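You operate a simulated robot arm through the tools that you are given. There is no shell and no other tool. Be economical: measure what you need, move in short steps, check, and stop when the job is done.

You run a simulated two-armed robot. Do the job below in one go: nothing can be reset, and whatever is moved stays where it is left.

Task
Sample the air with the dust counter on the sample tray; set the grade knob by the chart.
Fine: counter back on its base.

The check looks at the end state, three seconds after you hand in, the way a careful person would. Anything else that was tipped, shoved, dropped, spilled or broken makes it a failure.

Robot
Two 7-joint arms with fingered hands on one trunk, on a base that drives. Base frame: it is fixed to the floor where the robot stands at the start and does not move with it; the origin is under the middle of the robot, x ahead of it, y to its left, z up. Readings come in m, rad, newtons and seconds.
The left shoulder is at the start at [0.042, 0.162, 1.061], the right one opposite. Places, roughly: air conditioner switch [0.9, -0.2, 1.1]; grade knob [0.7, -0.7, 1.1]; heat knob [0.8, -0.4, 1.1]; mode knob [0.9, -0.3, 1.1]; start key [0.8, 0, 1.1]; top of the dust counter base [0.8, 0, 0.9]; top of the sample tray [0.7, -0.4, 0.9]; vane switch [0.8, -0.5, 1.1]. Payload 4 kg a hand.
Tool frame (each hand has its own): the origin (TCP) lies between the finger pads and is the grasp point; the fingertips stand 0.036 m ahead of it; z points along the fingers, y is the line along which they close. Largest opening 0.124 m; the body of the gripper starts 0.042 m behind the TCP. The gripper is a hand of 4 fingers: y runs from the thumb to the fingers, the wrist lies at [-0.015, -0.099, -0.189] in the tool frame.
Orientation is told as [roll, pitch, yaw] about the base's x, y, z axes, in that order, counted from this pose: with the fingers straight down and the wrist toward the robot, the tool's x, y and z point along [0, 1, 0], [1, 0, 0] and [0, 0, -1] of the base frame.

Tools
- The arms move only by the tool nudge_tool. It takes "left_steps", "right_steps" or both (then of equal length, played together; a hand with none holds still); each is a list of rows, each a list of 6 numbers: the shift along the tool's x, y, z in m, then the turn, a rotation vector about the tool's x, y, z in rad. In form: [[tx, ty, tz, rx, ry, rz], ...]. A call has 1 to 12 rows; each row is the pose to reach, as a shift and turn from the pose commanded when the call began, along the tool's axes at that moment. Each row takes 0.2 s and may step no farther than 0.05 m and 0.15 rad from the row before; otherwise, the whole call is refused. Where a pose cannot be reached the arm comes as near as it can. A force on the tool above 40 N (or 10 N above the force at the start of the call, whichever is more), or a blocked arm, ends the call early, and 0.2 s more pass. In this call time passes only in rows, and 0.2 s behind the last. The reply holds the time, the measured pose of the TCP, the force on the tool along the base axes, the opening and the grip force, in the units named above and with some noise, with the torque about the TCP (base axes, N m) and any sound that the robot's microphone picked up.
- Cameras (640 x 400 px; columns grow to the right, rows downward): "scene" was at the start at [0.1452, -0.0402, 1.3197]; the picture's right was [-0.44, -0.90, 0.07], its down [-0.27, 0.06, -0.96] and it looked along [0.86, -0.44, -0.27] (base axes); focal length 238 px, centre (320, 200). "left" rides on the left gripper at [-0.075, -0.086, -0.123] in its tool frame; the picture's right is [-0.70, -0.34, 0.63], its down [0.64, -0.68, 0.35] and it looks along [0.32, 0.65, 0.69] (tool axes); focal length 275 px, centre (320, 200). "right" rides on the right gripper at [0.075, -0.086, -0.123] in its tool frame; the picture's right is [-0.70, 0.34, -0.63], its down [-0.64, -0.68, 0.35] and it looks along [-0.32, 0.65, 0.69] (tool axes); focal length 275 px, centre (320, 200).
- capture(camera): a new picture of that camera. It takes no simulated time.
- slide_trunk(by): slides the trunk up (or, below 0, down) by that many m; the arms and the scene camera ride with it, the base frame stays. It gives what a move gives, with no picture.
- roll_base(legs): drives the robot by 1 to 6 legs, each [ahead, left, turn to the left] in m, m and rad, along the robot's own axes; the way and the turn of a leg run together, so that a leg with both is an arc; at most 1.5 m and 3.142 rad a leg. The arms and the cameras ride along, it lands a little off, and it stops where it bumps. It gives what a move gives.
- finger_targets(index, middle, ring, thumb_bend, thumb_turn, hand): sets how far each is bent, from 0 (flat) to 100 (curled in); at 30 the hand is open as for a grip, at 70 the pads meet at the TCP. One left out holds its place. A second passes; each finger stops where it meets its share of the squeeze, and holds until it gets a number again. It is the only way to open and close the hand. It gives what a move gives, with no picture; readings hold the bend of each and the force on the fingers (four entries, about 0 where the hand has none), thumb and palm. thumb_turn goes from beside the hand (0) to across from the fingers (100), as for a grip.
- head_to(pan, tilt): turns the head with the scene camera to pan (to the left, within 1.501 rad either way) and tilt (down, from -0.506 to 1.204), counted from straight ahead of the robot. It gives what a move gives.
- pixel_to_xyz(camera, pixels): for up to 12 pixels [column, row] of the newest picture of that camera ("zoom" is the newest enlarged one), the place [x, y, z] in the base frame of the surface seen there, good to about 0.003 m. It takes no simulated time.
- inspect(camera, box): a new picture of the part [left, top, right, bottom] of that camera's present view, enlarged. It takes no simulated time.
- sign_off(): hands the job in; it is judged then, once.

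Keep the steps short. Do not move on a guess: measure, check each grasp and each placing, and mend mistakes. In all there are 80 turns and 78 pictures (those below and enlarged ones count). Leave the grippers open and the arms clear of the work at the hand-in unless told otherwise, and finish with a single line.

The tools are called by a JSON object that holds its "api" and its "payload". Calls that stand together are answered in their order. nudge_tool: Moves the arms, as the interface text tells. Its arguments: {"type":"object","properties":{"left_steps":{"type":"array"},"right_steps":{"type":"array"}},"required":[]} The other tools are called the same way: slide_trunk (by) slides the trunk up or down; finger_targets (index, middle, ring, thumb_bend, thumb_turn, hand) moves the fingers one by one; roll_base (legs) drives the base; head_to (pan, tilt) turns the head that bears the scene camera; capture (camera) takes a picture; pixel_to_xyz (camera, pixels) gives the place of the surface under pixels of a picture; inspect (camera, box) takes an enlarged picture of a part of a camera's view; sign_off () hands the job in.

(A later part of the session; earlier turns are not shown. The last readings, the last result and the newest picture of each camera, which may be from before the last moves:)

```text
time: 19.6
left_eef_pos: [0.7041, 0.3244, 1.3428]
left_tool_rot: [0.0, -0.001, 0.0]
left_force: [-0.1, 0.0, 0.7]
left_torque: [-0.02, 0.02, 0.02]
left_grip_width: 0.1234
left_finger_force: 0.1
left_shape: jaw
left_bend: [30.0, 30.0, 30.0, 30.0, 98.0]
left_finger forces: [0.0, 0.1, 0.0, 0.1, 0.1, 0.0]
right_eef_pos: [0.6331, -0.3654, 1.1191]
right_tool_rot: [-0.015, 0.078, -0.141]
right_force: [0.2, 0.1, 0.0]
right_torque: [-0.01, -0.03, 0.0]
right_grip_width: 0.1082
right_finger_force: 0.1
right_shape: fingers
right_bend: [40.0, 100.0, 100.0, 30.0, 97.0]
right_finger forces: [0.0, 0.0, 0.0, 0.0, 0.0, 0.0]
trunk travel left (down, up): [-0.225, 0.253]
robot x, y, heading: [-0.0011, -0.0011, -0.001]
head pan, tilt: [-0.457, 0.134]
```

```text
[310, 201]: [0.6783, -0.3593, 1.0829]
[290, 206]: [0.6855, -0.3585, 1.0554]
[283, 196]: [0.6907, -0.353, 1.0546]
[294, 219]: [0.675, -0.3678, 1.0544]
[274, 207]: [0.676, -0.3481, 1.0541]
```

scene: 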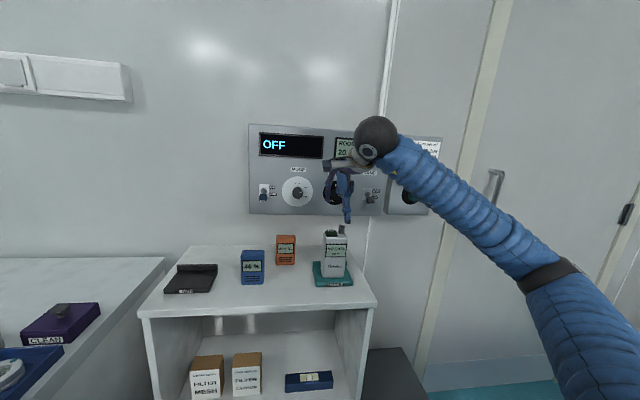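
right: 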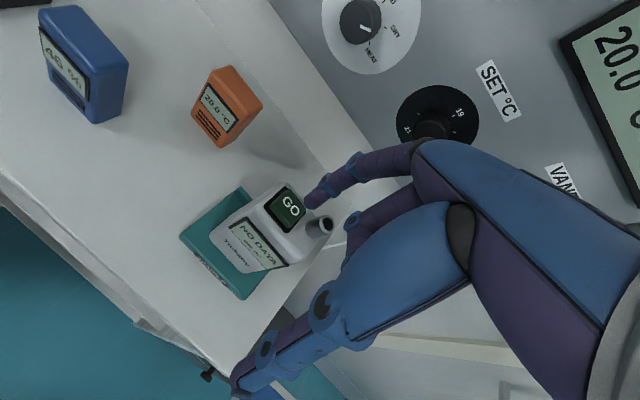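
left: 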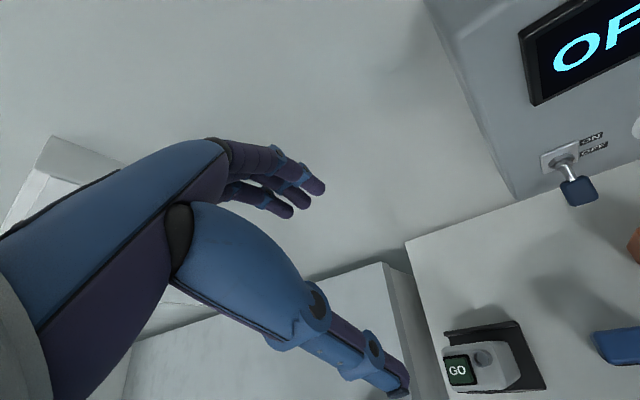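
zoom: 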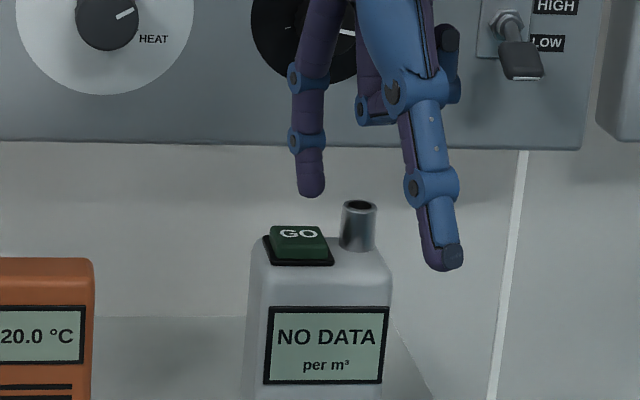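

The tip is about 22 mm over the button centre. I press down in small increments, watching the force.

{"api": "nudge_tool", "payload": {"right_steps": [[0.0002, 0.0008, 0.01, 0, 0, 0], [0.0003, 0.0015, 0.019, 0, 0, 0], [0.0004, 0.0018, 0.023, 0, 0, 0]]}}

{"api": "inspect", "payload": {"camera": "scene", "box": [300, 190, 370, 260]}}

```text
time: 20.4
left_eef_pos: [0.7035, 0.3246, 1.3436]
left_tool_rot: [0.001, -0.002, 0.002]
left_force: [0.4, 0.1, -0.1]
left_torque: [0.02, -0.01, -0.02]
left_grip_width: 0.1239
left_finger_force: 0.0
left_shape: jaw
left_bend: [30.0, 30.0, 30.0, 30.0, 98.0]
left_finger forces: [0.0, 0.0, 0.0, 0.1, 0.1, 0.1]
right_eef_pos: [0.6331, -0.3656, 1.0972]
right_tool_rot: [-0.012, 0.075, -0.139]
right_force: [-0.6, 0.5, 1.6]
right_torque: [0.0, -0.11, -0.02]
right_grip_width: 0.1086
right_finger_force: 1.4
right_shape: fingers
right_bend: [40.0, 100.0, 100.0, 30.0, 97.0]
right_finger forces: [1.9, 0.1, 0.0, 0.1, 0.0, 0.0]
trunk travel left (down, up): [-0.225, 0.253]
robot x, y, heading: [0.0007, 0.0004, -0.005]
head pan, tilt: [-0.457, 0.134]
heard: click
```

```text
5.71 times, centred on (335, 225) of scene
```

zoom: 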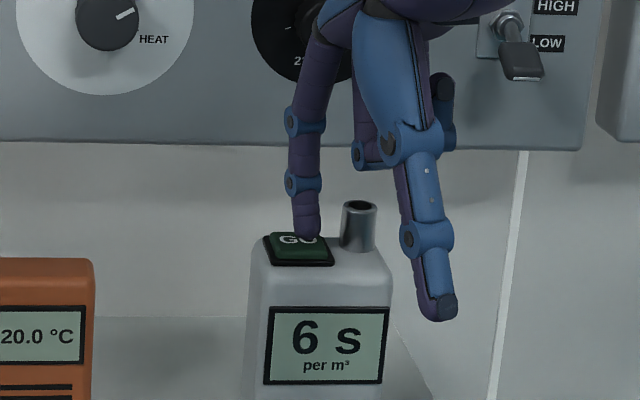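

I heard the click and the display shows "6 s". I raise the hand and let the count run.

{"api": "nudge_tool", "payload": {"right_steps": [[0, -0.001, -0.03, 0, 0, 0], [0, -0.002, -0.06, 0, 0, 0], [0, -0.003, -0.09, 0, 0, 0], [0, -0.004, -0.11, 0, 0, 0], [0, -0.004, -0.11, 0, 0, 0], [0, -0.004, -0.11, 0, 0, 0], [0, -0.004, -0.11, 0, 0, 0], [0, -0.004, -0.11, 0, 0, 0], [0, -0.004, -0.11, 0, 0, 0], [0, -0.004, -0.11, 0, 0, 0], [0, -0.004, -0.11, 0, 0, 0], [0, -0.004, -0.11, 0, 0, 0]]}}

{"api": "nudge_tool", "payload": {"right_steps": [[0, 0, 0, 0, 0, 0], [0, 0, 0, 0, 0, 0], [0, 0, 0, 0, 0, 0], [0, 0, 0, 0, 0, 0], [0, 0, 0, 0, 0, 0], [0, 0, 0, 0, 0, 0], [0, 0, 0, 0, 0, 0], [0, 0, 0, 0, 0, 0], [0, 0, 0, 0, 0, 0], [0, 0, 0, 0, 0, 0], [0, 0, 0, 0, 0, 0], [0, 0, 0, 0, 0, 0]]}}

{"api": "nudge_tool", "payload": {"right_steps": [[0, 0, 0, 0, 0, 0], [0, 0, 0, 0, 0, 0], [0, 0, 0, 0, 0, 0], [0, 0, 0, 0, 0, 0], [0, 0, 0, 0, 0, 0], [0, 0, 0, 0, 0, 0], [0, 0, 0, 0, 0, 0], [0, 0, 0, 0, 0, 0], [0, 0, 0, 0, 0, 0], [0, 0, 0, 0, 0, 0], [0, 0, 0, 0, 0, 0], [0, 0, 0, 0, 0, 0]]}}

{"api": "inspect", "payload": {"camera": "scene", "box": [295, 215, 375, 295]}}

```text
time: 23.0
left_eef_pos: [0.7046, 0.3245, 1.3436]
left_tool_rot: [0.0, 0.001, 0.0]
left_force: [0.2, 0.4, 0.2]
left_torque: [-0.01, -0.01, 0.02]
left_grip_width: 0.1238
left_finger_force: 0.1
left_shape: jaw
left_bend: [30.0, 30.0, 30.0, 30.0, 98.0]
left_finger forces: [0.0, 0.0, 0.1, 0.0, 0.1, 0.1]
right_eef_pos: [0.64, -0.3658, 1.2077]
right_tool_rot: [-0.016, 0.077, -0.14]
right_force: [-0.1, 0.4, -0.2]
right_torque: [0.04, -0.02, 0.02]
right_grip_width: 0.1081
right_finger_force: 0.1
right_shape: fingers
right_bend: [40.0, 100.0, 100.0, 30.0, 97.0]
right_finger forces: [0.0, 0.1, 0.0, 0.0, 0.0, 0.0]
trunk travel left (down, up): [-0.225, 0.253]
robot x, y, heading: [-0.0018, -0.0024, -0.002]
head pan, tilt: [-0.457, 0.134]
```

```text
time: 25.6
left_eef_pos: [0.7035, 0.3246, 1.3422]
left_tool_rot: [0.0, 0.001, 0.002]
left_force: [0.3, 0.3, -0.4]
left_torque: [-0.02, 0.01, 0.0]
left_grip_width: 0.1236
left_finger_force: 0.1
left_shape: jaw
left_bend: [30.0, 30.0, 30.0, 30.0, 98.0]
left_finger forces: [0.0, 0.0, 0.0, 0.1, 0.0, 0.0]
right_eef_pos: [0.6392, -0.3644, 1.2077]
right_tool_rot: [-0.015, 0.079, -0.14]
right_force: [0.1, 0.1, -0.2]
right_torque: [0.01, -0.01, -0.01]
right_grip_width: 0.1081
right_finger_force: 0.0
right_shape: fingers
right_bend: [40.0, 100.0, 100.0, 30.0, 97.0]
right_finger forces: [0.1, 0.0, 0.0, 0.1, 0.1, 0.0]
trunk travel left (down, up): [-0.225, 0.253]
robot x, y, heading: [-0.0012, -0.0019, 0.004]
head pan, tilt: [-0.457, 0.134]
```

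```text
time: 28.2
left_eef_pos: [0.7044, 0.3246, 1.344]
left_tool_rot: [0.003, 0.0, 0.001]
left_force: [0.4, 0.3, 1.4]
left_torque: [0.01, 0.02, -0.02]
left_grip_width: 0.1237
left_finger_force: 0.1
left_shape: jaw
left_bend: [30.0, 30.0, 30.0, 30.0, 98.0]
left_finger forces: [0.0, 0.0, 0.1, 0.0, 0.0, 0.0]
right_eef_pos: [0.6394, -0.3655, 1.2075]
right_tool_rot: [-0.016, 0.079, -0.142]
right_force: [-0.7, 0.1, -0.1]
right_torque: [0.0, -0.01, -0.02]
right_grip_width: 0.108
right_finger_force: 0.1
right_shape: fingers
right_bend: [40.0, 100.0, 100.0, 30.0, 97.0]
right_finger forces: [0.0, 0.0, 0.0, 0.0, 0.0, 0.0]
trunk travel left (down, up): [-0.225, 0.253]
robot x, y, heading: [-0.0016, -0.002, -0.003]
head pan, tilt: [-0.457, 0.134]
```

```text
5.00 times, centred on (335, 255) of scene
```

zoom: 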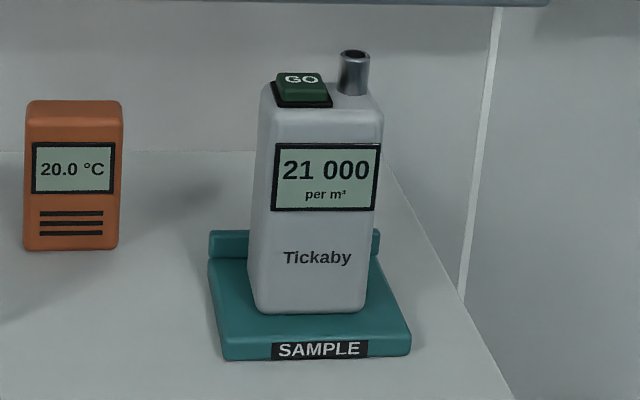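

The display reads 21 000, which is at most 35 200, so the grade is 6. Now I measure the counter's pose for regrasping.

{"api": "pixel_to_xyz", "payload": {"camera": "zoom", "pixels": [[265, 130], [375, 135], [262, 285], [360, 285], [300, 80], [355, 58], [272, 230], [350, 230], [256, 200], [300, 240], [330, 300], [310, 120]]}}

{"api": "finger_targets", "payload": {"hand": "right", "index": 30, "middle": 30, "ring": 30, "thumb_bend": 30}}

```text
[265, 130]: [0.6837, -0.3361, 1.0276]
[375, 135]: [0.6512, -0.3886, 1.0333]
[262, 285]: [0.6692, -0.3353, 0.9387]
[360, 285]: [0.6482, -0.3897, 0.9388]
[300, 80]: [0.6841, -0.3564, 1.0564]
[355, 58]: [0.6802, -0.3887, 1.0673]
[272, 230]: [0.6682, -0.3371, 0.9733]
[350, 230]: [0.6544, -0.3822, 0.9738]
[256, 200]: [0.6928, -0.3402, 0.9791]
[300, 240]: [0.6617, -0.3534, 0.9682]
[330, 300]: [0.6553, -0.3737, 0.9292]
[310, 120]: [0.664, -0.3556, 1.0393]
```

```text
time: 29.2
left_eef_pos: [0.7041, 0.324, 1.3426]
left_tool_rot: [0.001, -0.001, 0.001]
left_force: [0.1, -0.4, 0.9]
left_torque: [-0.02, -0.02, 0.01]
left_grip_width: 0.1236
left_finger_force: 0.1
left_shape: jaw
left_bend: [30.0, 30.0, 30.0, 30.0, 98.0]
left_finger forces: [0.0, 0.0, 0.0, 0.0, 0.0, 0.0]
right_eef_pos: [0.6381, -0.365, 1.2063]
right_tool_rot: [-0.014, 0.079, -0.139]
right_force: [-0.8, 0.7, 0.0]
right_torque: [-0.01, -0.01, 0.01]
right_grip_width: 0.1231
right_finger_force: 0.1
right_shape: fingers
right_bend: [30.0, 30.0, 30.0, 30.0, 97.0]
right_finger forces: [0.0, 0.0, 0.1, 0.0, 0.0, 0.0]
trunk travel left (down, up): [-0.225, 0.253]
robot x, y, heading: [0.0012, 0.0037, -0.004]
head pan, tilt: [-0.457, 0.134]
```

Counter centre is about (0.681, -0.371), yaw about -0.34. I level the hand, align the yaw and hover above it, offset for better balanced fingers.

{"api": "nudge_tool", "payload": {"right_steps": [[0.003, 0.014, 0.005, -0.026, 0.005, 0.067], [0.006, 0.028, 0.015, -0.052, 0.01, 0.134], [0.008, 0.0425, 0.032, -0.078, 0.014, 0.201]]}}

{"api": "inspect", "payload": {"camera": "scene", "box": [280, 170, 390, 290]}}

{"api": "pixel_to_xyz", "payload": {"camera": "zoom", "pixels": [[320, 200], [300, 220]]}}

```text
time: 30.0
left_eef_pos: [0.7039, 0.3238, 1.3436]
left_tool_rot: [0.0, 0.003, 0.001]
left_force: [-0.6, 0.4, 0.2]
left_torque: [-0.01, 0.03, -0.01]
left_grip_width: 0.1239
left_finger_force: 0.1
left_shape: jaw
left_bend: [30.0, 30.0, 30.0, 30.0, 98.0]
left_finger forces: [0.0, 0.0, 0.0, 0.0, 0.0, 0.0]
right_eef_pos: [0.6788, -0.3645, 1.1719]
right_tool_rot: [-0.011, -0.005, -0.342]
right_force: [-0.1, -0.3, 0.5]
right_torque: [-0.04, 0.05, 0.0]
right_grip_width: 0.123
right_finger_force: 0.2
right_shape: fingers
right_bend: [30.0, 30.0, 30.0, 30.0, 97.0]
right_finger forces: [0.0, 0.0, 0.0, 0.1, 0.0, 0.1]
trunk travel left (down, up): [-0.225, 0.253]
robot x, y, heading: [0.0006, 0.0026, -0.002]
head pan, tilt: [-0.457, 0.134]
```

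```text
3.33 times, centred on (335, 230) of scene
```

zoom: 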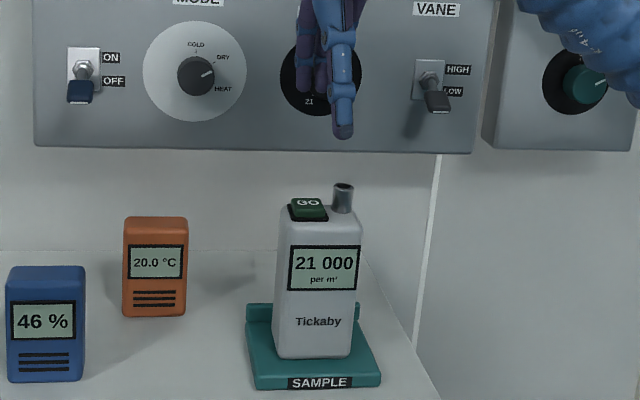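

```text
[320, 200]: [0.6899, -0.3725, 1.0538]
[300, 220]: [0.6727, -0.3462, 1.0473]
```

The hand is level and aligned. I lower it around the counter to z≈1.036.

{"api": "nudge_tool", "payload": {"right_steps": [[0, 0, 0.033, 0, 0, 0], [0, 0, 0.066, 0, 0, 0], [0, 0, 0.1, 0, 0, 0], [0, 0, 0.122, 0, 0, 0], [0, 0, 0.136, 0, 0, 0]]}}

{"api": "finger_targets", "payload": {"hand": "right", "index": 50, "middle": 50, "ring": 50, "thumb_bend": 48}}

{"api": "inspect", "payload": {"camera": "scene", "box": [290, 200, 390, 290]}}

```text
time: 31.2
left_eef_pos: [0.7027, 0.3248, 1.3435]
left_tool_rot: [0.0, -0.001, 0.0]
left_force: [-0.1, 0.4, 0.3]
left_torque: [-0.01, 0.0, 0.01]
left_grip_width: 0.1238
left_finger_force: 0.1
left_shape: jaw
left_bend: [30.0, 30.0, 30.0, 30.0, 98.0]
left_finger forces: [0.0, 0.0, 0.0, 0.0, 0.1, 0.1]
right_eef_pos: [0.6796, -0.3651, 1.0349]
right_tool_rot: [-0.009, -0.003, -0.339]
right_force: [-0.3, 0.6, -0.3]
right_torque: [-0.01, 0.0, 0.05]
right_grip_width: 0.1229
right_finger_force: 0.1
right_shape: fingers
right_bend: [30.0, 30.0, 30.0, 30.0, 97.0]
right_finger forces: [0.0, 0.1, 0.0, 0.1, 0.0, 0.1]
trunk travel left (down, up): [-0.225, 0.253]
robot x, y, heading: [-0.0017, 0.0034, -0.003]
head pan, tilt: [-0.457, 0.134]
```

```text
time: 32.2
left_eef_pos: [0.7031, 0.3245, 1.3436]
left_tool_rot: [0.0, 0.0, 0.0]
left_force: [-0.2, 0.2, 0.2]
left_torque: [0.02, 0.03, -0.01]
left_grip_width: 0.1235
left_finger_force: 0.0
left_shape: jaw
left_bend: [30.0, 30.0, 30.0, 30.0, 98.0]
left_finger forces: [0.1, 0.0, 0.1, 0.0, 0.0, 0.1]
right_eef_pos: [0.6787, -0.364, 1.0345]
right_tool_rot: [-0.008, -0.003, -0.341]
right_force: [1.0, -0.4, 1.2]
right_torque: [-0.02, -0.03, 0.01]
right_grip_width: 0.0656
right_finger_force: 0.2
right_shape: fingers
right_bend: [50.0, 50.0, 50.0, 48.0, 97.0]
right_finger forces: [0.1, 0.2, 0.0, 0.1, 0.0, 0.1]
trunk travel left (down, up): [-0.225, 0.253]
robot x, y, heading: [0.0036, 0.004, 0.002]
head pan, tilt: [-0.457, 0.134]
```

```text
4.44 times, centred on (340, 245) of scene
```

zoom: 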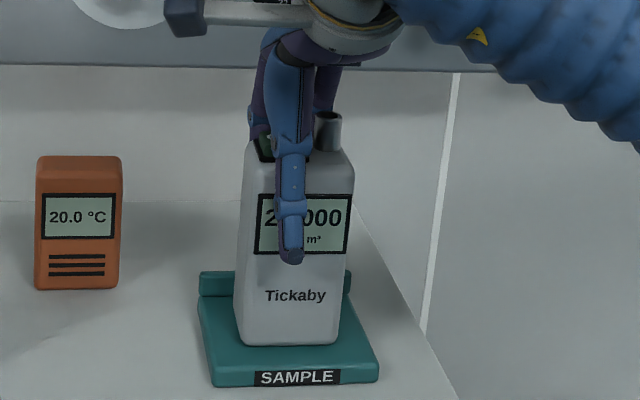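

Centred with no contact yet. I close gently and evenly.

{"api": "finger_targets", "payload": {"hand": "right", "index": 55, "middle": 55, "ring": 55, "thumb_bend": 53}}

{"api": "finger_targets", "payload": {"hand": "right", "index": 63, "middle": 63, "ring": 63, "thumb_bend": 61}}

{"api": "inspect", "payload": {"camera": "scene", "box": [290, 200, 390, 290]}}

```text
time: 33.2
left_eef_pos: [0.7034, 0.3252, 1.3427]
left_tool_rot: [0.001, 0.001, 0.001]
left_force: [-0.1, 0.9, -0.2]
left_torque: [-0.02, 0.01, 0.0]
left_grip_width: 0.1235
left_finger_force: 0.1
left_shape: jaw
left_bend: [30.0, 30.0, 30.0, 30.0, 98.0]
left_finger forces: [0.1, 0.0, 0.0, 0.1, 0.0, 0.0]
right_eef_pos: [0.6794, -0.3646, 1.0353]
right_tool_rot: [-0.008, -0.004, -0.34]
right_force: [0.7, -0.8, 1.9]
right_torque: [-0.14, -0.24, 0.02]
right_grip_width: 0.0605
right_finger_force: 8.3
right_shape: fingers
right_bend: [52.0, 53.0, 53.0, 51.0, 97.0]
right_finger forces: [3.2, 2.9, 2.6, 0.0, 7.9, 0.0]
trunk travel left (down, up): [-0.225, 0.253]
robot x, y, heading: [-0.0001, 0.0002, 0.005]
head pan, tilt: [-0.457, 0.134]
```

```text
time: 34.2
left_eef_pos: [0.7039, 0.3251, 1.3432]
left_tool_rot: [0.002, -0.001, 0.0]
left_force: [0.6, -0.3, -0.6]
left_torque: [-0.03, 0.01, -0.03]
left_grip_width: 0.1235
left_finger_force: 0.1
left_shape: jaw
left_bend: [30.0, 30.0, 30.0, 30.0, 98.0]
left_finger forces: [0.0, 0.0, 0.0, 0.0, 0.0, 0.0]
right_eef_pos: [0.6788, -0.3643, 1.0366]
right_tool_rot: [-0.009, -0.006, -0.339]
right_force: [3.3, -2.3, 13.3]
right_torque: [-0.44, -0.76, 0.04]
right_grip_width: 0.0586
right_finger_force: 27.3
right_shape: fingers
right_bend: [54.0, 55.0, 56.0, 55.0, 95.0]
right_finger forces: [10.9, 9.1, 8.9, 0.0, 25.7, 0.0]
trunk travel left (down, up): [-0.225, 0.253]
robot x, y, heading: [-0.0023, 0.0029, 0.001]
head pan, tilt: [-0.457, 0.134]
```

```text
4.44 times, centred on (340, 245) of scene
```

zoom: 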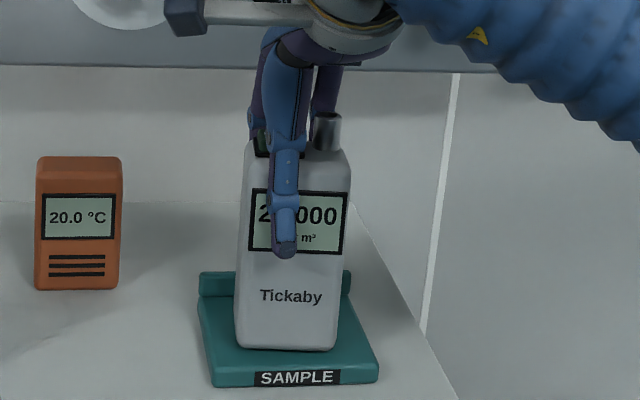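

Held with about 27 N. I lift 7 cm and measure how it hangs.

{"api": "nudge_tool", "payload": {"right_steps": [[0, 0, -0.02, 0, 0, 0], [0, 0, -0.045, 0, 0, 0], [0, 0, -0.07, 0, 0, 0]]}}

{"api": "inspect", "payload": {"camera": "scene", "box": [305, 190, 370, 270]}}

```text
time: 35.0
left_eef_pos: [0.7052, 0.3255, 1.3429]
left_tool_rot: [0.0, 0.0, 0.0]
left_force: [-0.4, 0.6, -0.6]
left_torque: [-0.03, 0.02, -0.02]
left_grip_width: 0.1234
left_finger_force: 0.1
left_shape: jaw
left_bend: [30.0, 30.0, 30.0, 30.0, 98.0]
left_finger forces: [0.1, 0.1, 0.1, 0.1, 0.1, 0.0]
right_eef_pos: [0.6796, -0.3633, 1.1073]
right_tool_rot: [-0.007, -0.002, -0.342]
right_force: [-0.7, 0.0, -5.3]
right_torque: [0.02, 0.0, 0.04]
right_grip_width: 0.0542
right_finger_force: 20.4
right_shape: fingers
right_bend: [56.0, 58.0, 59.0, 56.0, 95.0]
right_finger forces: [8.9, 6.3, 6.0, 0.0, 20.1, 0.1]
trunk travel left (down, up): [-0.225, 0.253]
robot x, y, heading: [0.0003, 0.0018, 0.004]
head pan, tilt: [-0.457, 0.134]
```

```text
5.00 times, centred on (338, 230) of scene
```

zoom: 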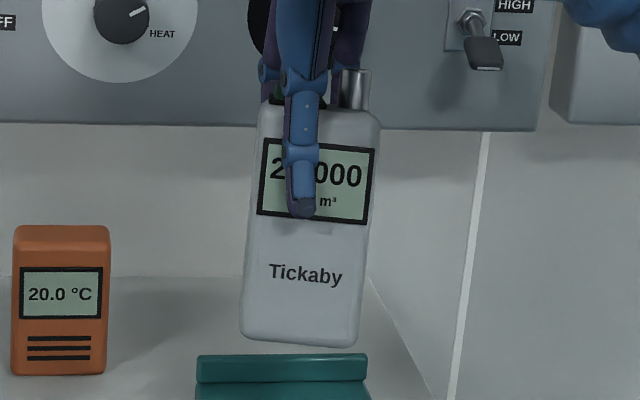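

{"api": "pixel_to_xyz", "payload": {"camera": "zoom", "pixels": [[265, 125], [370, 130], [252, 245], [358, 250], [250, 320], [352, 330], [300, 235], [300, 330], [255, 285], [355, 290]]}}

```text
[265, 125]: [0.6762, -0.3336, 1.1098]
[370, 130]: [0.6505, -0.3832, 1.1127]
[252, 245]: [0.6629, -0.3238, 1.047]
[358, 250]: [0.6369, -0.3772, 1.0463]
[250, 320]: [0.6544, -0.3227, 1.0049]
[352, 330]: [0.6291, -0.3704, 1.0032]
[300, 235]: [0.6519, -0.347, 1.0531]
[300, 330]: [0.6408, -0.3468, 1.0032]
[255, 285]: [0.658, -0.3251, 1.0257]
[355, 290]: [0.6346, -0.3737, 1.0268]
```

It hangs as before: bottom leaning 13° toward me, yaw about -26.5°. I carry it back over the base, correcting the tilt and turning to yaw -15°.

{"api": "nudge_tool", "payload": {"right_steps": [[0, -0.015, -0.035, -0.019, 0, -0.017], [0.025, -0.035, -0.06, -0.0385, -0.001, -0.033], [0.065, -0.045, -0.063, -0.058, -0.001, -0.05], [0.105, -0.048, -0.063, -0.077, -0.002, -0.067], [0.145, -0.05, -0.063, -0.096, -0.002, -0.083], [0.185, -0.05, -0.063, -0.1155, -0.002, -0.1], [0.225, -0.048, -0.063, -0.135, -0.003, -0.117], [0.265, -0.044, -0.063, -0.154, -0.003, -0.133], [0.305, -0.038, -0.063, -0.173, -0.004, -0.15], [0.34, -0.032, -0.063, -0.1925, -0.004, -0.167], [0.365, -0.027, -0.063, -0.212, -0.005, -0.183], [0.379, -0.024, -0.063, -0.231, -0.005, -0.2]]}}

{"api": "inspect", "payload": {"camera": "scene", "box": [140, 180, 250, 300]}}

{"api": "inspect", "payload": {"camera": "scene", "box": [155, 190, 225, 270]}}

```text
time: 37.6
left_eef_pos: [0.7039, 0.3244, 1.3429]
left_tool_rot: [0.0, 0.001, 0.001]
left_force: [-0.3, 0.0, -0.4]
left_torque: [-0.01, 0.01, 0.02]
left_grip_width: 0.1237
left_finger_force: 0.1
left_shape: jaw
left_bend: [30.0, 30.0, 30.0, 30.0, 98.0]
left_finger forces: [0.0, 0.0, 0.0, 0.0, 0.0, 0.0]
right_eef_pos: [0.782, 0.002, 1.1629]
right_tool_rot: [-0.039, -0.228, -0.133]
right_force: [0.6, 0.3, -3.9]
right_torque: [0.05, 0.02, 0.04]
right_grip_width: 0.054
right_finger_force: 19.3
right_shape: fingers
right_bend: [56.0, 58.0, 59.0, 56.0, 95.0]
right_finger forces: [8.2, 5.7, 5.4, 0.0, 19.6, 0.0]
trunk travel left (down, up): [-0.225, 0.253]
robot x, y, heading: [0.0033, 0.0027, -0.002]
head pan, tilt: [-0.457, 0.134]
```

```text
3.33 times, centred on (195, 240) of scene
```

zoom: 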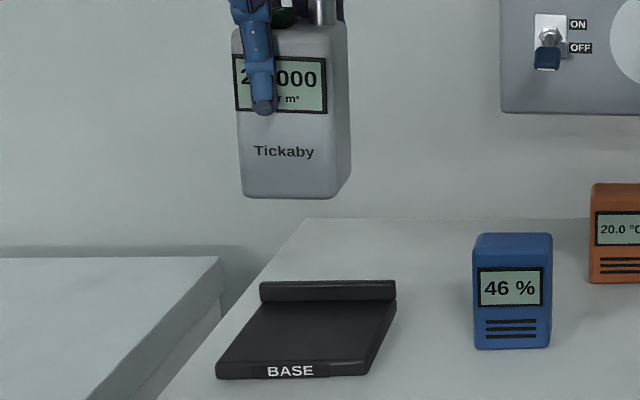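

```text
5.00 times, centred on (190, 230) of scene
```

zoom: 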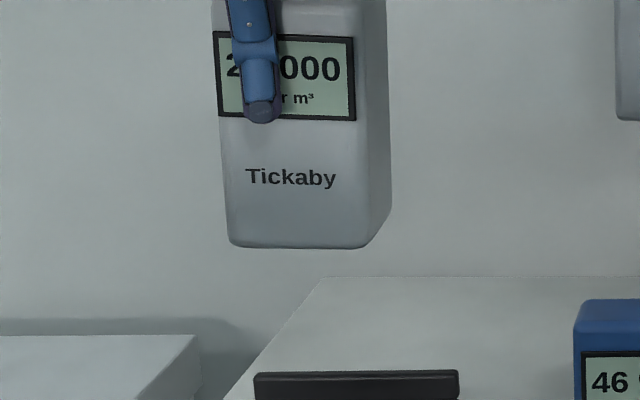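

{"api": "pixel_to_xyz", "payload": {"camera": "zoom", "pixels": [[230, 140], [352, 145], [235, 225], [358, 225], [235, 180], [355, 185], [300, 20], [300, 235], [380, 140], [380, 200]]}}

{"api": "inspect", "payload": {"camera": "scene", "box": [140, 200, 250, 300]}}

{"api": "pixel_to_xyz", "payload": {"camera": "zoom", "pixels": [[225, 350], [362, 350], [265, 292], [385, 290], [310, 310]]}}

```text
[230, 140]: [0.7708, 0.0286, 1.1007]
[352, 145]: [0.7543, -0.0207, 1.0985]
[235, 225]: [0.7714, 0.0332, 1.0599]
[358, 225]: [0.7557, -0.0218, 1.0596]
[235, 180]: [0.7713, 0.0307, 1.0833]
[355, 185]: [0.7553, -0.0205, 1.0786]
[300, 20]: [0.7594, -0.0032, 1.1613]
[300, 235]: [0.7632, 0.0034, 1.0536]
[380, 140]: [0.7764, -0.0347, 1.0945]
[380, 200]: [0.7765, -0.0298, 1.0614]
```

```text
4.00 times, centred on (195, 250) of scene
```

zoom: 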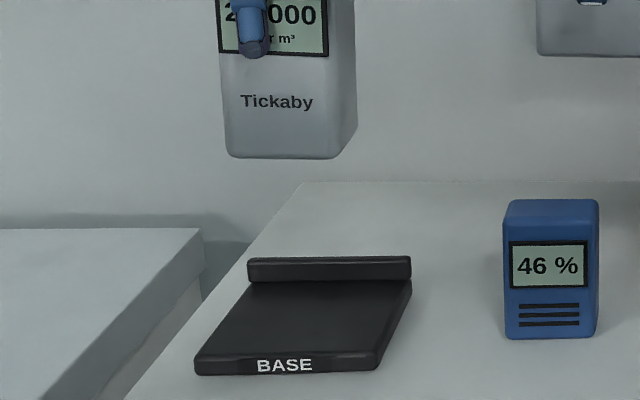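

```text
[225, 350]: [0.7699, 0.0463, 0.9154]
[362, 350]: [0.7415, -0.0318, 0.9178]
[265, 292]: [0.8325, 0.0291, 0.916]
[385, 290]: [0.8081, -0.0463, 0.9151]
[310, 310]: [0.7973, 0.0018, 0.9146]
```

It's upright, yaw about -17°, centre (0.786, -0.0015) against base centre (0.788, -0.002). I lower 0.118.

{"api": "nudge_tool", "payload": {"right_steps": [[0.0012, -0.006, 0.029, 0, 0, 0], [0.0024, -0.0124, 0.0576, 0, 0, 0], [0.0036, -0.0186, 0.0864, 0, 0, 0], [0.0044, -0.0228, 0.106, 0, 0, 0], [0.0048, -0.0248, 0.1152, 0, 0, 0]]}}

{"api": "inspect", "payload": {"camera": "scene", "box": [150, 220, 240, 300]}}

{"api": "pixel_to_xyz", "payload": {"camera": "zoom", "pixels": [[225, 240], [325, 240], [225, 270], [330, 270], [275, 275], [275, 320]]}}

```text
time: 38.8
left_eef_pos: [0.7042, 0.324, 1.3423]
left_tool_rot: [0.0, 0.003, 0.001]
left_force: [-0.3, 0.0, 0.0]
left_torque: [0.02, 0.06, 0.01]
left_grip_width: 0.1237
left_finger_force: 0.1
left_shape: jaw
left_bend: [30.0, 30.0, 30.0, 30.0, 98.0]
left_finger forces: [0.1, 0.0, 0.0, 0.1, 0.0, 0.0]
right_eef_pos: [0.7858, 0.0028, 1.0471]
right_tool_rot: [-0.039, -0.23, -0.134]
right_force: [-0.5, -0.2, -5.8]
right_torque: [0.04, 0.02, 0.03]
right_grip_width: 0.0539
right_finger_force: 19.2
right_shape: fingers
right_bend: [56.0, 58.0, 59.0, 56.0, 95.0]
right_finger forces: [8.3, 5.6, 5.4, 0.0, 19.6, 0.0]
trunk travel left (down, up): [-0.225, 0.253]
robot x, y, heading: [0.0007, -0.0007, 0.002]
head pan, tilt: [-0.457, 0.134]
```

```text
5.00 times, centred on (195, 260) of scene
```

zoom: 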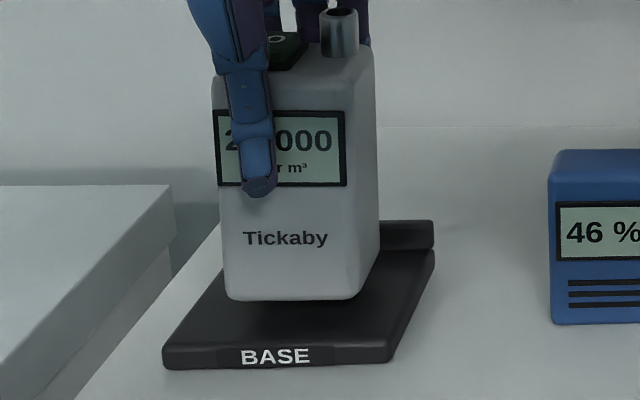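

```text
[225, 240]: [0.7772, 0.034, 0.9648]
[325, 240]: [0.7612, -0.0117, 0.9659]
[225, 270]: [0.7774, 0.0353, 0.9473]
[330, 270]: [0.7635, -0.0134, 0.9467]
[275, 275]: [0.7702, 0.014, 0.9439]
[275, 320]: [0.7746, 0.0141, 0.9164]
```

It matches the original position. I lower until contact.

{"api": "nudge_tool", "payload": {"right_steps": [[0.0002, -0.0011, 0.0049, 0, 0, 0], [0.0004, -0.0023, 0.0097, 0, 0, 0], [0.0004, -0.0026, 0.0112, 0, 0, 0]]}}

```text
time: 39.6
left_eef_pos: [0.7045, 0.3246, 1.3443]
left_tool_rot: [0.001, 0.001, 0.002]
left_force: [-0.3, 0.5, 0.3]
left_torque: [0.0, -0.02, 0.04]
left_grip_width: 0.1238
left_finger_force: 0.2
left_shape: jaw
left_bend: [30.0, 30.0, 30.0, 30.0, 98.0]
left_finger forces: [0.0, 0.0, 0.0, 0.1, 0.1, 0.0]
right_eef_pos: [0.785, 0.0028, 1.0367]
right_tool_rot: [-0.039, -0.232, -0.133]
right_force: [2.0, 0.8, 0.0]
right_torque: [-0.01, -0.01, 0.03]
right_grip_width: 0.0539
right_finger_force: 19.6
right_shape: fingers
right_bend: [56.0, 58.0, 59.0, 56.0, 95.0]
right_finger forces: [8.1, 6.0, 6.1, 0.0, 19.4, 0.1]
trunk travel left (down, up): [-0.225, 0.253]
robot x, y, heading: [0.0052, 0.0033, 0.001]
head pan, tilt: [-0.457, 0.134]
```

Contact: the load went from -5 N to 0. I lower another 1.5 mm, then release in two stages.

{"api": "nudge_tool", "payload": {"right_steps": [[0.0001, -0.0004, 0.0015, 0, 0, 0]]}}

{"api": "finger_targets", "payload": {"hand": "right", "index": 53, "middle": 55, "ring": 56, "thumb_bend": 53}}

{"api": "finger_targets", "payload": {"hand": "right", "index": 30, "middle": 30, "ring": 30, "thumb_bend": 30}}

{"api": "inspect", "payload": {"camera": "scene", "box": [150, 220, 240, 300]}}

```text
time: 40.0
left_eef_pos: [0.7041, 0.3249, 1.3432]
left_tool_rot: [0.0, 0.0, 0.001]
left_force: [0.1, 0.6, 0.0]
left_torque: [0.03, 0.0, 0.01]
left_grip_width: 0.1237
left_finger_force: 0.1
left_shape: jaw
left_bend: [30.0, 30.0, 30.0, 30.0, 98.0]
left_finger forces: [0.0, 0.0, 0.0, 0.1, 0.1, 0.1]
right_eef_pos: [0.785, 0.0021, 1.0359]
right_tool_rot: [-0.036, -0.232, -0.134]
right_force: [2.6, 2.2, 6.0]
right_torque: [-0.05, -0.04, 0.04]
right_grip_width: 0.0537
right_finger_force: 20.2
right_shape: fingers
right_bend: [56.0, 58.0, 58.0, 56.0, 95.0]
right_finger forces: [8.5, 6.1, 6.4, 0.0, 19.1, 0.0]
trunk travel left (down, up): [-0.225, 0.253]
robot x, y, heading: [0.0021, -0.0004, -0.0]
head pan, tilt: [-0.457, 0.134]
```

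```text
time: 41.0
left_eef_pos: [0.7036, 0.3246, 1.3438]
left_tool_rot: [0.001, 0.002, 0.0]
left_force: [0.5, 0.3, -0.6]
left_torque: [0.02, 0.02, 0.01]
left_grip_width: 0.1239
left_finger_force: 0.0
left_shape: jaw
left_bend: [30.0, 30.0, 30.0, 30.0, 98.0]
left_finger forces: [0.0, 0.0, 0.0, 0.0, 0.1, 0.0]
right_eef_pos: [0.7848, 0.0023, 1.0353]
right_tool_rot: [-0.039, -0.231, -0.134]
right_force: [-1.2, 1.8, 0.1]
right_torque: [0.03, 0.03, -0.01]
right_grip_width: 0.0559
right_finger_force: 1.6
right_shape: fingers
right_bend: [53.0, 54.0, 55.0, 53.0, 97.0]
right_finger forces: [0.5, 0.8, 0.7, 0.0, 2.5, 0.0]
trunk travel left (down, up): [-0.225, 0.253]
robot x, y, heading: [0.0029, 0.0003, -0.0]
head pan, tilt: [-0.457, 0.134]
```

```text
time: 42.0
left_eef_pos: [0.7043, 0.3257, 1.3423]
left_tool_rot: [0.002, 0.001, 0.001]
left_force: [0.8, 0.9, 0.2]
left_torque: [0.01, 0.01, -0.03]
left_grip_width: 0.124
left_finger_force: 0.1
left_shape: jaw
left_bend: [30.0, 30.0, 30.0, 30.0, 98.0]
left_finger forces: [0.0, 0.0, 0.0, 0.1, 0.0, 0.0]
right_eef_pos: [0.7842, 0.0015, 1.0359]
right_tool_rot: [-0.039, -0.231, -0.135]
right_force: [0.2, 0.0, 0.1]
right_torque: [0.01, 0.04, -0.02]
right_grip_width: 0.1231
right_finger_force: 0.1
right_shape: fingers
right_bend: [30.0, 30.0, 30.0, 30.0, 97.0]
right_finger forces: [0.0, 0.1, 0.1, 0.1, 0.0, 0.0]
trunk travel left (down, up): [-0.225, 0.253]
robot x, y, heading: [0.0003, 0.0033, 0.0]
head pan, tilt: [-0.457, 0.134]
```

```text
5.00 times, centred on (195, 260) of scene
```

zoom: 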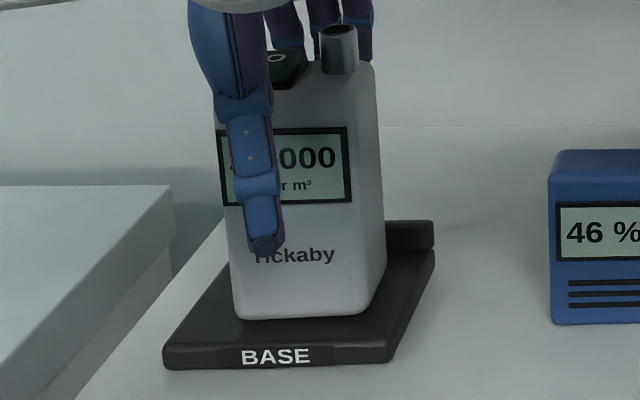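

It stands on the base. I raise the hand straight up.

{"api": "nudge_tool", "payload": {"right_steps": [[-0.0015, 0.009, -0.039, 0, 0, 0], [-0.003, 0.018, -0.078, 0, 0, 0], [-0.0045, 0.027, -0.117, 0, 0, 0], [-0.006, 0.036, -0.156, 0, 0, 0]]}}

{"api": "inspect", "payload": {"camera": "scene", "box": [150, 215, 250, 300]}}

{"api": "inspect", "payload": {"camera": "scene", "box": [385, 165, 440, 220]}}

{"api": "pixel_to_xyz", "payload": {"camera": "zoom", "pixels": [[316, 210], [290, 212], [345, 205], [318, 190], [318, 235], [255, 200], [370, 250], [250, 290], [318, 290], [350, 145], [320, 165], [275, 240]]}}

```text
time: 43.0
left_eef_pos: [0.702, 0.3252, 1.3434]
left_tool_rot: [0.0, 0.001, 0.002]
left_force: [-0.2, -0.3, 0.5]
left_torque: [0.0, -0.04, -0.01]
left_grip_width: 0.1238
left_finger_force: 0.0
left_shape: jaw
left_bend: [30.0, 30.0, 30.0, 30.0, 98.0]
left_finger forces: [0.0, 0.1, 0.0, 0.0, 0.0, 0.1]
right_eef_pos: [0.7817, 0.0038, 1.1953]
right_tool_rot: [-0.039, -0.229, -0.133]
right_force: [0.4, 1.0, 0.5]
right_torque: [-0.02, -0.03, 0.03]
right_grip_width: 0.1229
right_finger_force: 0.0
right_shape: fingers
right_bend: [30.0, 30.0, 30.0, 30.0, 97.0]
right_finger forces: [0.1, 0.1, 0.0, 0.0, 0.0, 0.0]
trunk travel left (down, up): [-0.225, 0.253]
robot x, y, heading: [0.0017, -0.0031, 0.0]
head pan, tilt: [-0.457, 0.134]
```

```text
4.71 times, centred on (200, 258) of scene
```

zoom: 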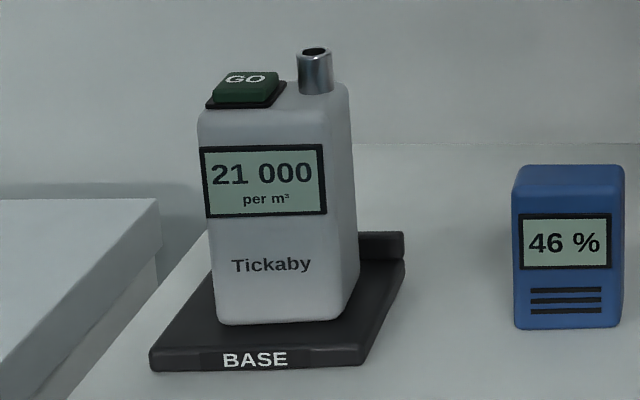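

```text
7.27 times, centred on (412, 192) of scene
```

zoom: 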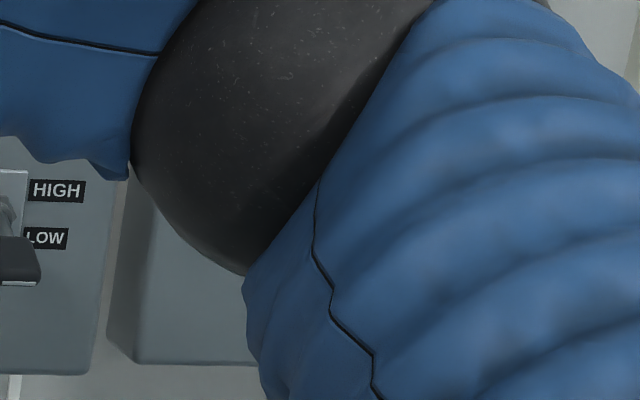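

```text
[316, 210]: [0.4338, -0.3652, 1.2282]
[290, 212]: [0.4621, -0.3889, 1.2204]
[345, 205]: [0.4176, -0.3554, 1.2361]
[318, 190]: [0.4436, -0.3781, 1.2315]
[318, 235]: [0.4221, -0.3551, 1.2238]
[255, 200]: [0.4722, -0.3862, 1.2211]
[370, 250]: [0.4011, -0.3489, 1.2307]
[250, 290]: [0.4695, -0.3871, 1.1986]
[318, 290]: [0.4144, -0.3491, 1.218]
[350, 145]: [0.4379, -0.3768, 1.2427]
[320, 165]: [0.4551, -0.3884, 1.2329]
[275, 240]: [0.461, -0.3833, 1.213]
```

The counter is on its base, upright and reading 21 000. Next is the grade knob. I back off, move right, and start turning the hand to point at the wall.

{"api": "nudge_tool", "payload": {"right_steps": [[-0.0259, -0.0331, -0.0199, 0, 0, 0], [-0.0518, -0.0662, -0.0398, -0.11, 0, 0], [-0.0777, -0.0993, -0.0597, -0.22, 0, 0], [-0.1218, -0.1023, -0.0586, -0.33, 0, 0], [-0.1659, -0.1053, -0.0575, -0.44, 0, 0], [-0.21, -0.1083, -0.0564, -0.55, 0, 0], [-0.2541, -0.1113, -0.0553, -0.66, 0, 0], [-0.2982, -0.1143, -0.0542, -0.77, 0, 0], [-0.3423, -0.1173, -0.0531, -0.88, 0, 0], [-0.3864, -0.1203, -0.052, -0.99, 0, 0], [-0.4305, -0.1233, -0.0509, -1.1, 0, 0], [-0.4746, -0.1263, -0.0498, -1.21, 0, 0]]}}

{"api": "capture", "payload": {"camera": "scene"}}

{"api": "capture", "payload": {"camera": "right"}}

```text
time: 45.8
left_eef_pos: [0.7006, 0.3233, 1.3459]
left_tool_rot: [0.0, -0.003, 0.002]
left_force: [0.3, 0.1, 0.4]
left_torque: [0.01, 0.0, -0.02]
left_grip_width: 0.1237
left_finger_force: 0.1
left_shape: jaw
left_bend: [30.0, 30.0, 30.0, 30.0, 98.0]
left_finger forces: [0.0, 0.0, 0.0, 0.0, 0.1, 0.0]
right_eef_pos: [0.5877, -0.4245, 1.1823]
right_tool_rot: [-0.475, -1.011, 0.295]
right_force: [-0.5, -0.3, 0.6]
right_torque: [-0.04, -0.01, -0.03]
right_grip_width: 0.1234
right_finger_force: 0.1
right_shape: fingers
right_bend: [30.0, 30.0, 30.0, 30.0, 98.0]
right_finger forces: [0.0, 0.1, 0.1, 0.0, 0.0, 0.1]
right hand out of reach, approached as far as the arm can: row 9, 10, 11, 12
trunk travel left (down, up): [-0.225, 0.253]
robot x, y, heading: [-0.0003, -0.0006, -0.001]
head pan, tilt: [-0.457, 0.134]
stopped in row 12 (right hand): the arm was blocked; the commanded pose is now the measured one
```

```text
37 pictures are left
```

scene: 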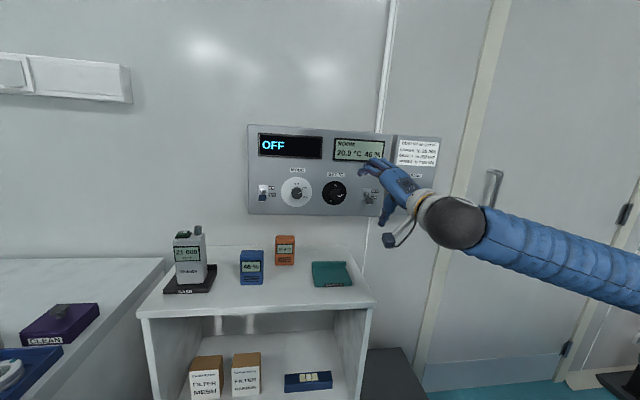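

```text
36 pictures are left
```

right: 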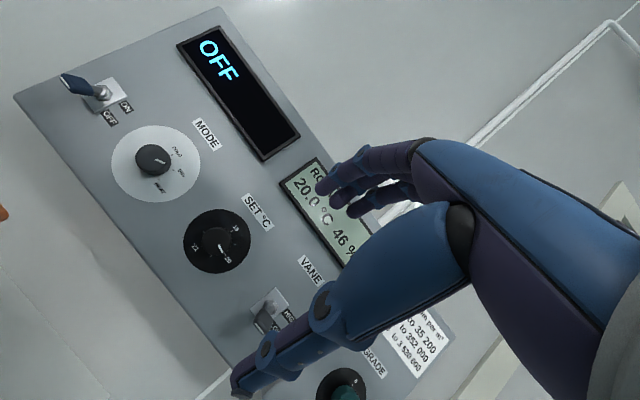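

I stopped at a reach limit because the hand is too close to the body there. Reach is better to the right, so I go to a spot about 10 cm in front of the knob and finish the turn.

{"api": "nudge_tool", "payload": {"right_steps": [[-0.0295, -0.0068, 0.0141, 0, 0, 0], [-0.0589, -0.0136, 0.0281, -0.061, -0.009, 0.034], [-0.0884, -0.0204, 0.0422, -0.122, -0.018, 0.069], [-0.1178, -0.0272, 0.0563, -0.183, -0.027, 0.103], [-0.1473, -0.034, 0.0703, -0.244, -0.036, 0.137], [-0.1767, -0.0408, 0.0844, -0.305, -0.044, 0.171], [-0.2062, -0.0476, 0.0984, -0.366, -0.053, 0.206], [-0.2356, -0.0544, 0.1125, -0.427, -0.062, 0.24], [-0.2356, -0.0544, 0.1125, -0.488, -0.071, 0.274]]}}

{"api": "capture", "payload": {"camera": "right"}}

{"api": "capture", "payload": {"camera": "scene"}}

```text
time: 47.8
left_eef_pos: [0.7041, 0.3257, 1.3438]
left_tool_rot: [-0.001, -0.002, 0.001]
left_force: [0.5, 0.7, 0.4]
left_torque: [-0.01, 0.05, 0.01]
left_grip_width: 0.1238
left_finger_force: 0.0
left_shape: jaw
left_bend: [30.0, 30.0, 30.0, 30.0, 98.0]
left_finger forces: [0.0, 0.0, 0.0, 0.0, 0.0, 0.0]
right_eef_pos: [0.5224, -0.7339, 1.142]
right_tool_rot: [-0.545, -1.508, 0.327]
right_force: [-0.3, 0.6, -0.1]
right_torque: [0.03, 0.0, -0.01]
right_grip_width: 0.123
right_finger_force: 0.1
right_shape: fingers
right_bend: [30.0, 30.0, 30.0, 30.0, 97.0]
right_finger forces: [0.0, 0.0, 0.0, 0.0, 0.0, 0.1]
right hand out of reach, approached as far as the arm can: row 2, 3, 4, 5, 6, 7, 8, 9
trunk travel left (down, up): [-0.225, 0.253]
robot x, y, heading: [0.0002, -0.0018, -0.002]
head pan, tilt: [-0.457, 0.134]
```

```text
35 pictures are left
```

right: 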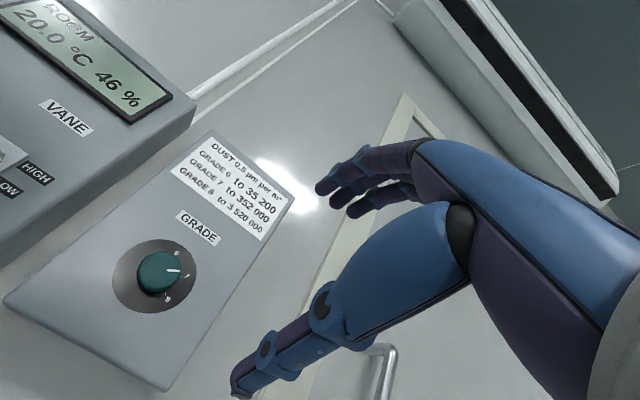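

```text
34 pictures are left
```

scene: 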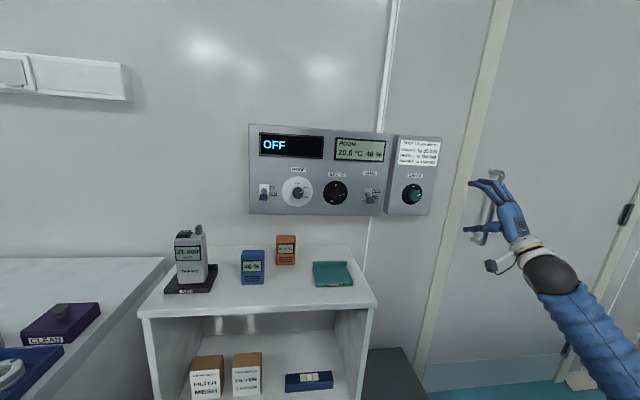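

The orientation is now right (fingers pointing along the wall normal), but the position fell short at (0.522, -0.734). I test a small forward and left move from here.

{"api": "nudge_tool", "payload": {"right_steps": [[0.01, 0, 0.02, 0, 0, 0], [0.02, 0, 0.04, 0, 0, 0]]}}

{"api": "inspect", "payload": {"camera": "right", "box": [100, 200, 220, 330]}}

{"api": "pixel_to_xyz", "payload": {"camera": "right", "pixels": [[153, 268], [180, 250], [170, 240], [130, 300], [190, 275], [60, 300], [150, 370], [200, 330], [230, 140]]}}

```text
time: 48.4
left_eef_pos: [0.7035, 0.3232, 1.3451]
left_tool_rot: [-0.001, 0.001, 0.0]
left_force: [-0.3, -0.2, 0.7]
left_torque: [0.02, 0.02, 0.03]
left_grip_width: 0.1239
left_finger_force: 0.0
left_shape: jaw
left_bend: [30.0, 30.0, 30.0, 30.0, 98.0]
left_finger forces: [0.0, 0.0, 0.0, 0.0, 0.0, 0.0]
right_eef_pos: [0.5296, -0.7371, 1.1406]
right_tool_rot: [-0.54, -1.501, 0.326]
right_force: [0.1, -0.3, 0.0]
right_torque: [0.01, 0.01, 0.0]
right_grip_width: 0.123
right_finger_force: 0.0
right_shape: fingers
right_bend: [30.0, 30.0, 30.0, 30.0, 97.0]
right_finger forces: [0.1, 0.1, 0.0, 0.0, 0.0, 0.1]
right hand out of reach, approached as far as the arm can: row 1, 2
trunk travel left (down, up): [-0.225, 0.253]
robot x, y, heading: [-0.0017, 0.0012, 0.004]
head pan, tilt: [-0.457, 0.134]
```

```text
3.08 times, centred on (160, 265) of right
```

zoom: 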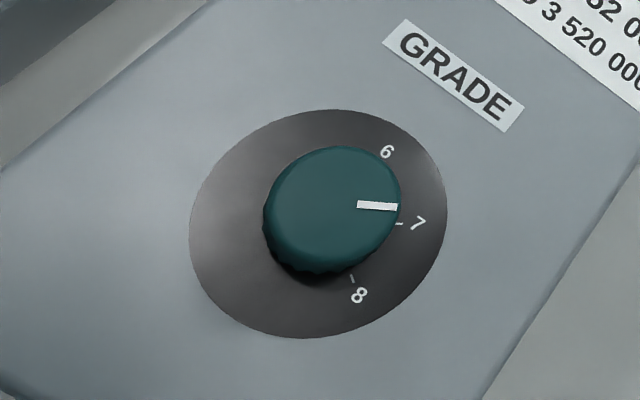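

```text
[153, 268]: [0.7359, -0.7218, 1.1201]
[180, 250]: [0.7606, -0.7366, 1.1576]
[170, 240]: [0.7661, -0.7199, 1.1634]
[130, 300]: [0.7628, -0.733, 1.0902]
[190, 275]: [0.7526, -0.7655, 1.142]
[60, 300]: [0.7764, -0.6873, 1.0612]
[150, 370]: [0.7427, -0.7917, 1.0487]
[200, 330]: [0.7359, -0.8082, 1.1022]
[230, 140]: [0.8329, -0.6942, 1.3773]
```

The right camera shows the pointer near 7, with 6 counter-clockwise of it. A roll with the fingers to the right should suit the forearm direction better, so I roll the hand about its pointing axis in place.

{"api": "nudge_tool", "payload": {"right_steps": [[0, 0, 0, 0, 0, 0.12], [0, 0, 0, 0, 0, 0.24], [0, 0, 0, 0, 0, 0.36], [0, 0, 0, 0, 0, 0.48], [0, 0, 0, 0, 0, 0.6], [0, 0, 0, 0, 0, 0.72], [0, 0, 0, 0, 0, 0.84], [0, 0, 0, 0, 0, 0.96], [0, 0, 0, 0, 0, 1.08], [0, 0, 0, 0, 0, 1.2], [0, 0, 0, 0, 0, 1.32], [0, 0, 0, 0, 0, 1.44]]}}

{"api": "capture", "payload": {"camera": "scene"}}

```text
time: 51.0
left_eef_pos: [0.7044, 0.326, 1.344]
left_tool_rot: [-0.002, 0.0, -0.001]
left_force: [-0.2, 0.5, -0.2]
left_torque: [-0.02, 0.03, -0.01]
left_grip_width: 0.1239
left_finger_force: 0.2
left_shape: jaw
left_bend: [30.0, 30.0, 30.0, 30.0, 98.0]
left_finger forces: [0.1, 0.0, 0.0, 0.0, 0.0, 0.1]
right_eef_pos: [0.4887, -0.7566, 1.1848]
right_tool_rot: [1.473, -0.133, -1.726]
right_force: [-0.1, -0.1, 0.3]
right_torque: [-0.01, -0.01, -0.01]
right_grip_width: 0.1232
right_finger_force: 0.1
right_shape: fingers
right_bend: [30.0, 30.0, 30.0, 30.0, 97.0]
right_finger forces: [0.1, 0.1, 0.1, 0.0, 0.0, 0.0]
right hand out of reach, approached as far as the arm can: row 1, 2, 3, 4, 5, 6, 7, 8, 9, 10, 11, 12
trunk travel left (down, up): [-0.225, 0.253]
robot x, y, heading: [-0.0031, -0.0037, -0.002]
head pan, tilt: [-0.457, 0.134]
```

```text
32 pictures are left
```

scene: 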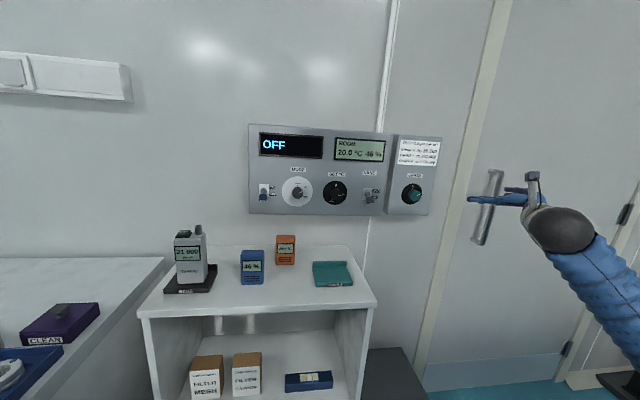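

Still limited: the orientation is fine, but the hand cannot come forward or left. The knob should be straight ahead of the right shoulder, so I'll strafe the robot right. First I check clearances there.

{"api": "pixel_to_xyz", "payload": {"camera": "scene", "pixels": [[490, 205], [620, 383], [590, 372], [460, 300], [600, 300], [390, 370], [425, 392], [540, 385], [628, 210], [372, 300], [338, 395], [412, 194]]}}

{"api": "head_to", "payload": {"pan": -1.2, "tilt": 0.6}}

{"api": "capture", "payload": {"camera": "scene"}}

```text
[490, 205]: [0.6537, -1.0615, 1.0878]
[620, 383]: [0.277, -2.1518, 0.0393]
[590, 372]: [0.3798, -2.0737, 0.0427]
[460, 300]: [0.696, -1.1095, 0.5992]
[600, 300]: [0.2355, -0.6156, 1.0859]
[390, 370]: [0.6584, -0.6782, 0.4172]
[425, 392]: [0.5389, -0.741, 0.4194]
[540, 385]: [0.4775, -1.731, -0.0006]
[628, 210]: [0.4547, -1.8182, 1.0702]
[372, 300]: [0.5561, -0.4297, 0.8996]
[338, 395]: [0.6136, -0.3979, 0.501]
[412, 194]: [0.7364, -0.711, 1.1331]
```

```text
time: 52.1
left_eef_pos: [0.7036, 0.3238, 1.3441]
left_tool_rot: [-0.001, 0.001, -0.001]
left_force: [-0.1, 1.3, -0.3]
left_torque: [0.01, -0.02, 0.01]
left_grip_width: 0.1236
left_finger_force: 0.1
left_shape: jaw
left_bend: [30.0, 30.0, 30.0, 30.0, 98.0]
left_finger forces: [0.1, 0.1, 0.1, 0.0, 0.0, 0.0]
right_eef_pos: [0.4878, -0.7567, 1.1856]
right_tool_rot: [1.473, -0.137, -1.725]
right_force: [0.4, -0.1, 0.5]
right_torque: [0.02, 0.02, 0.05]
right_grip_width: 0.123
right_finger_force: 0.0
right_shape: fingers
right_bend: [30.0, 30.0, 30.0, 30.0, 97.0]
right_finger forces: [0.0, 0.0, 0.0, 0.0, 0.0, 0.0]
trunk travel left (down, up): [-0.225, 0.253]
robot x, y, heading: [-0.0006, 0.0011, 0.0]
head pan, tilt: [-1.201, 0.6]
```

```text
31 pictures are left
```

scene: 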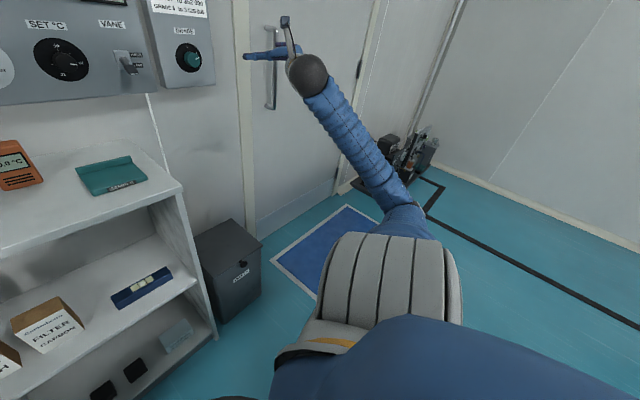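

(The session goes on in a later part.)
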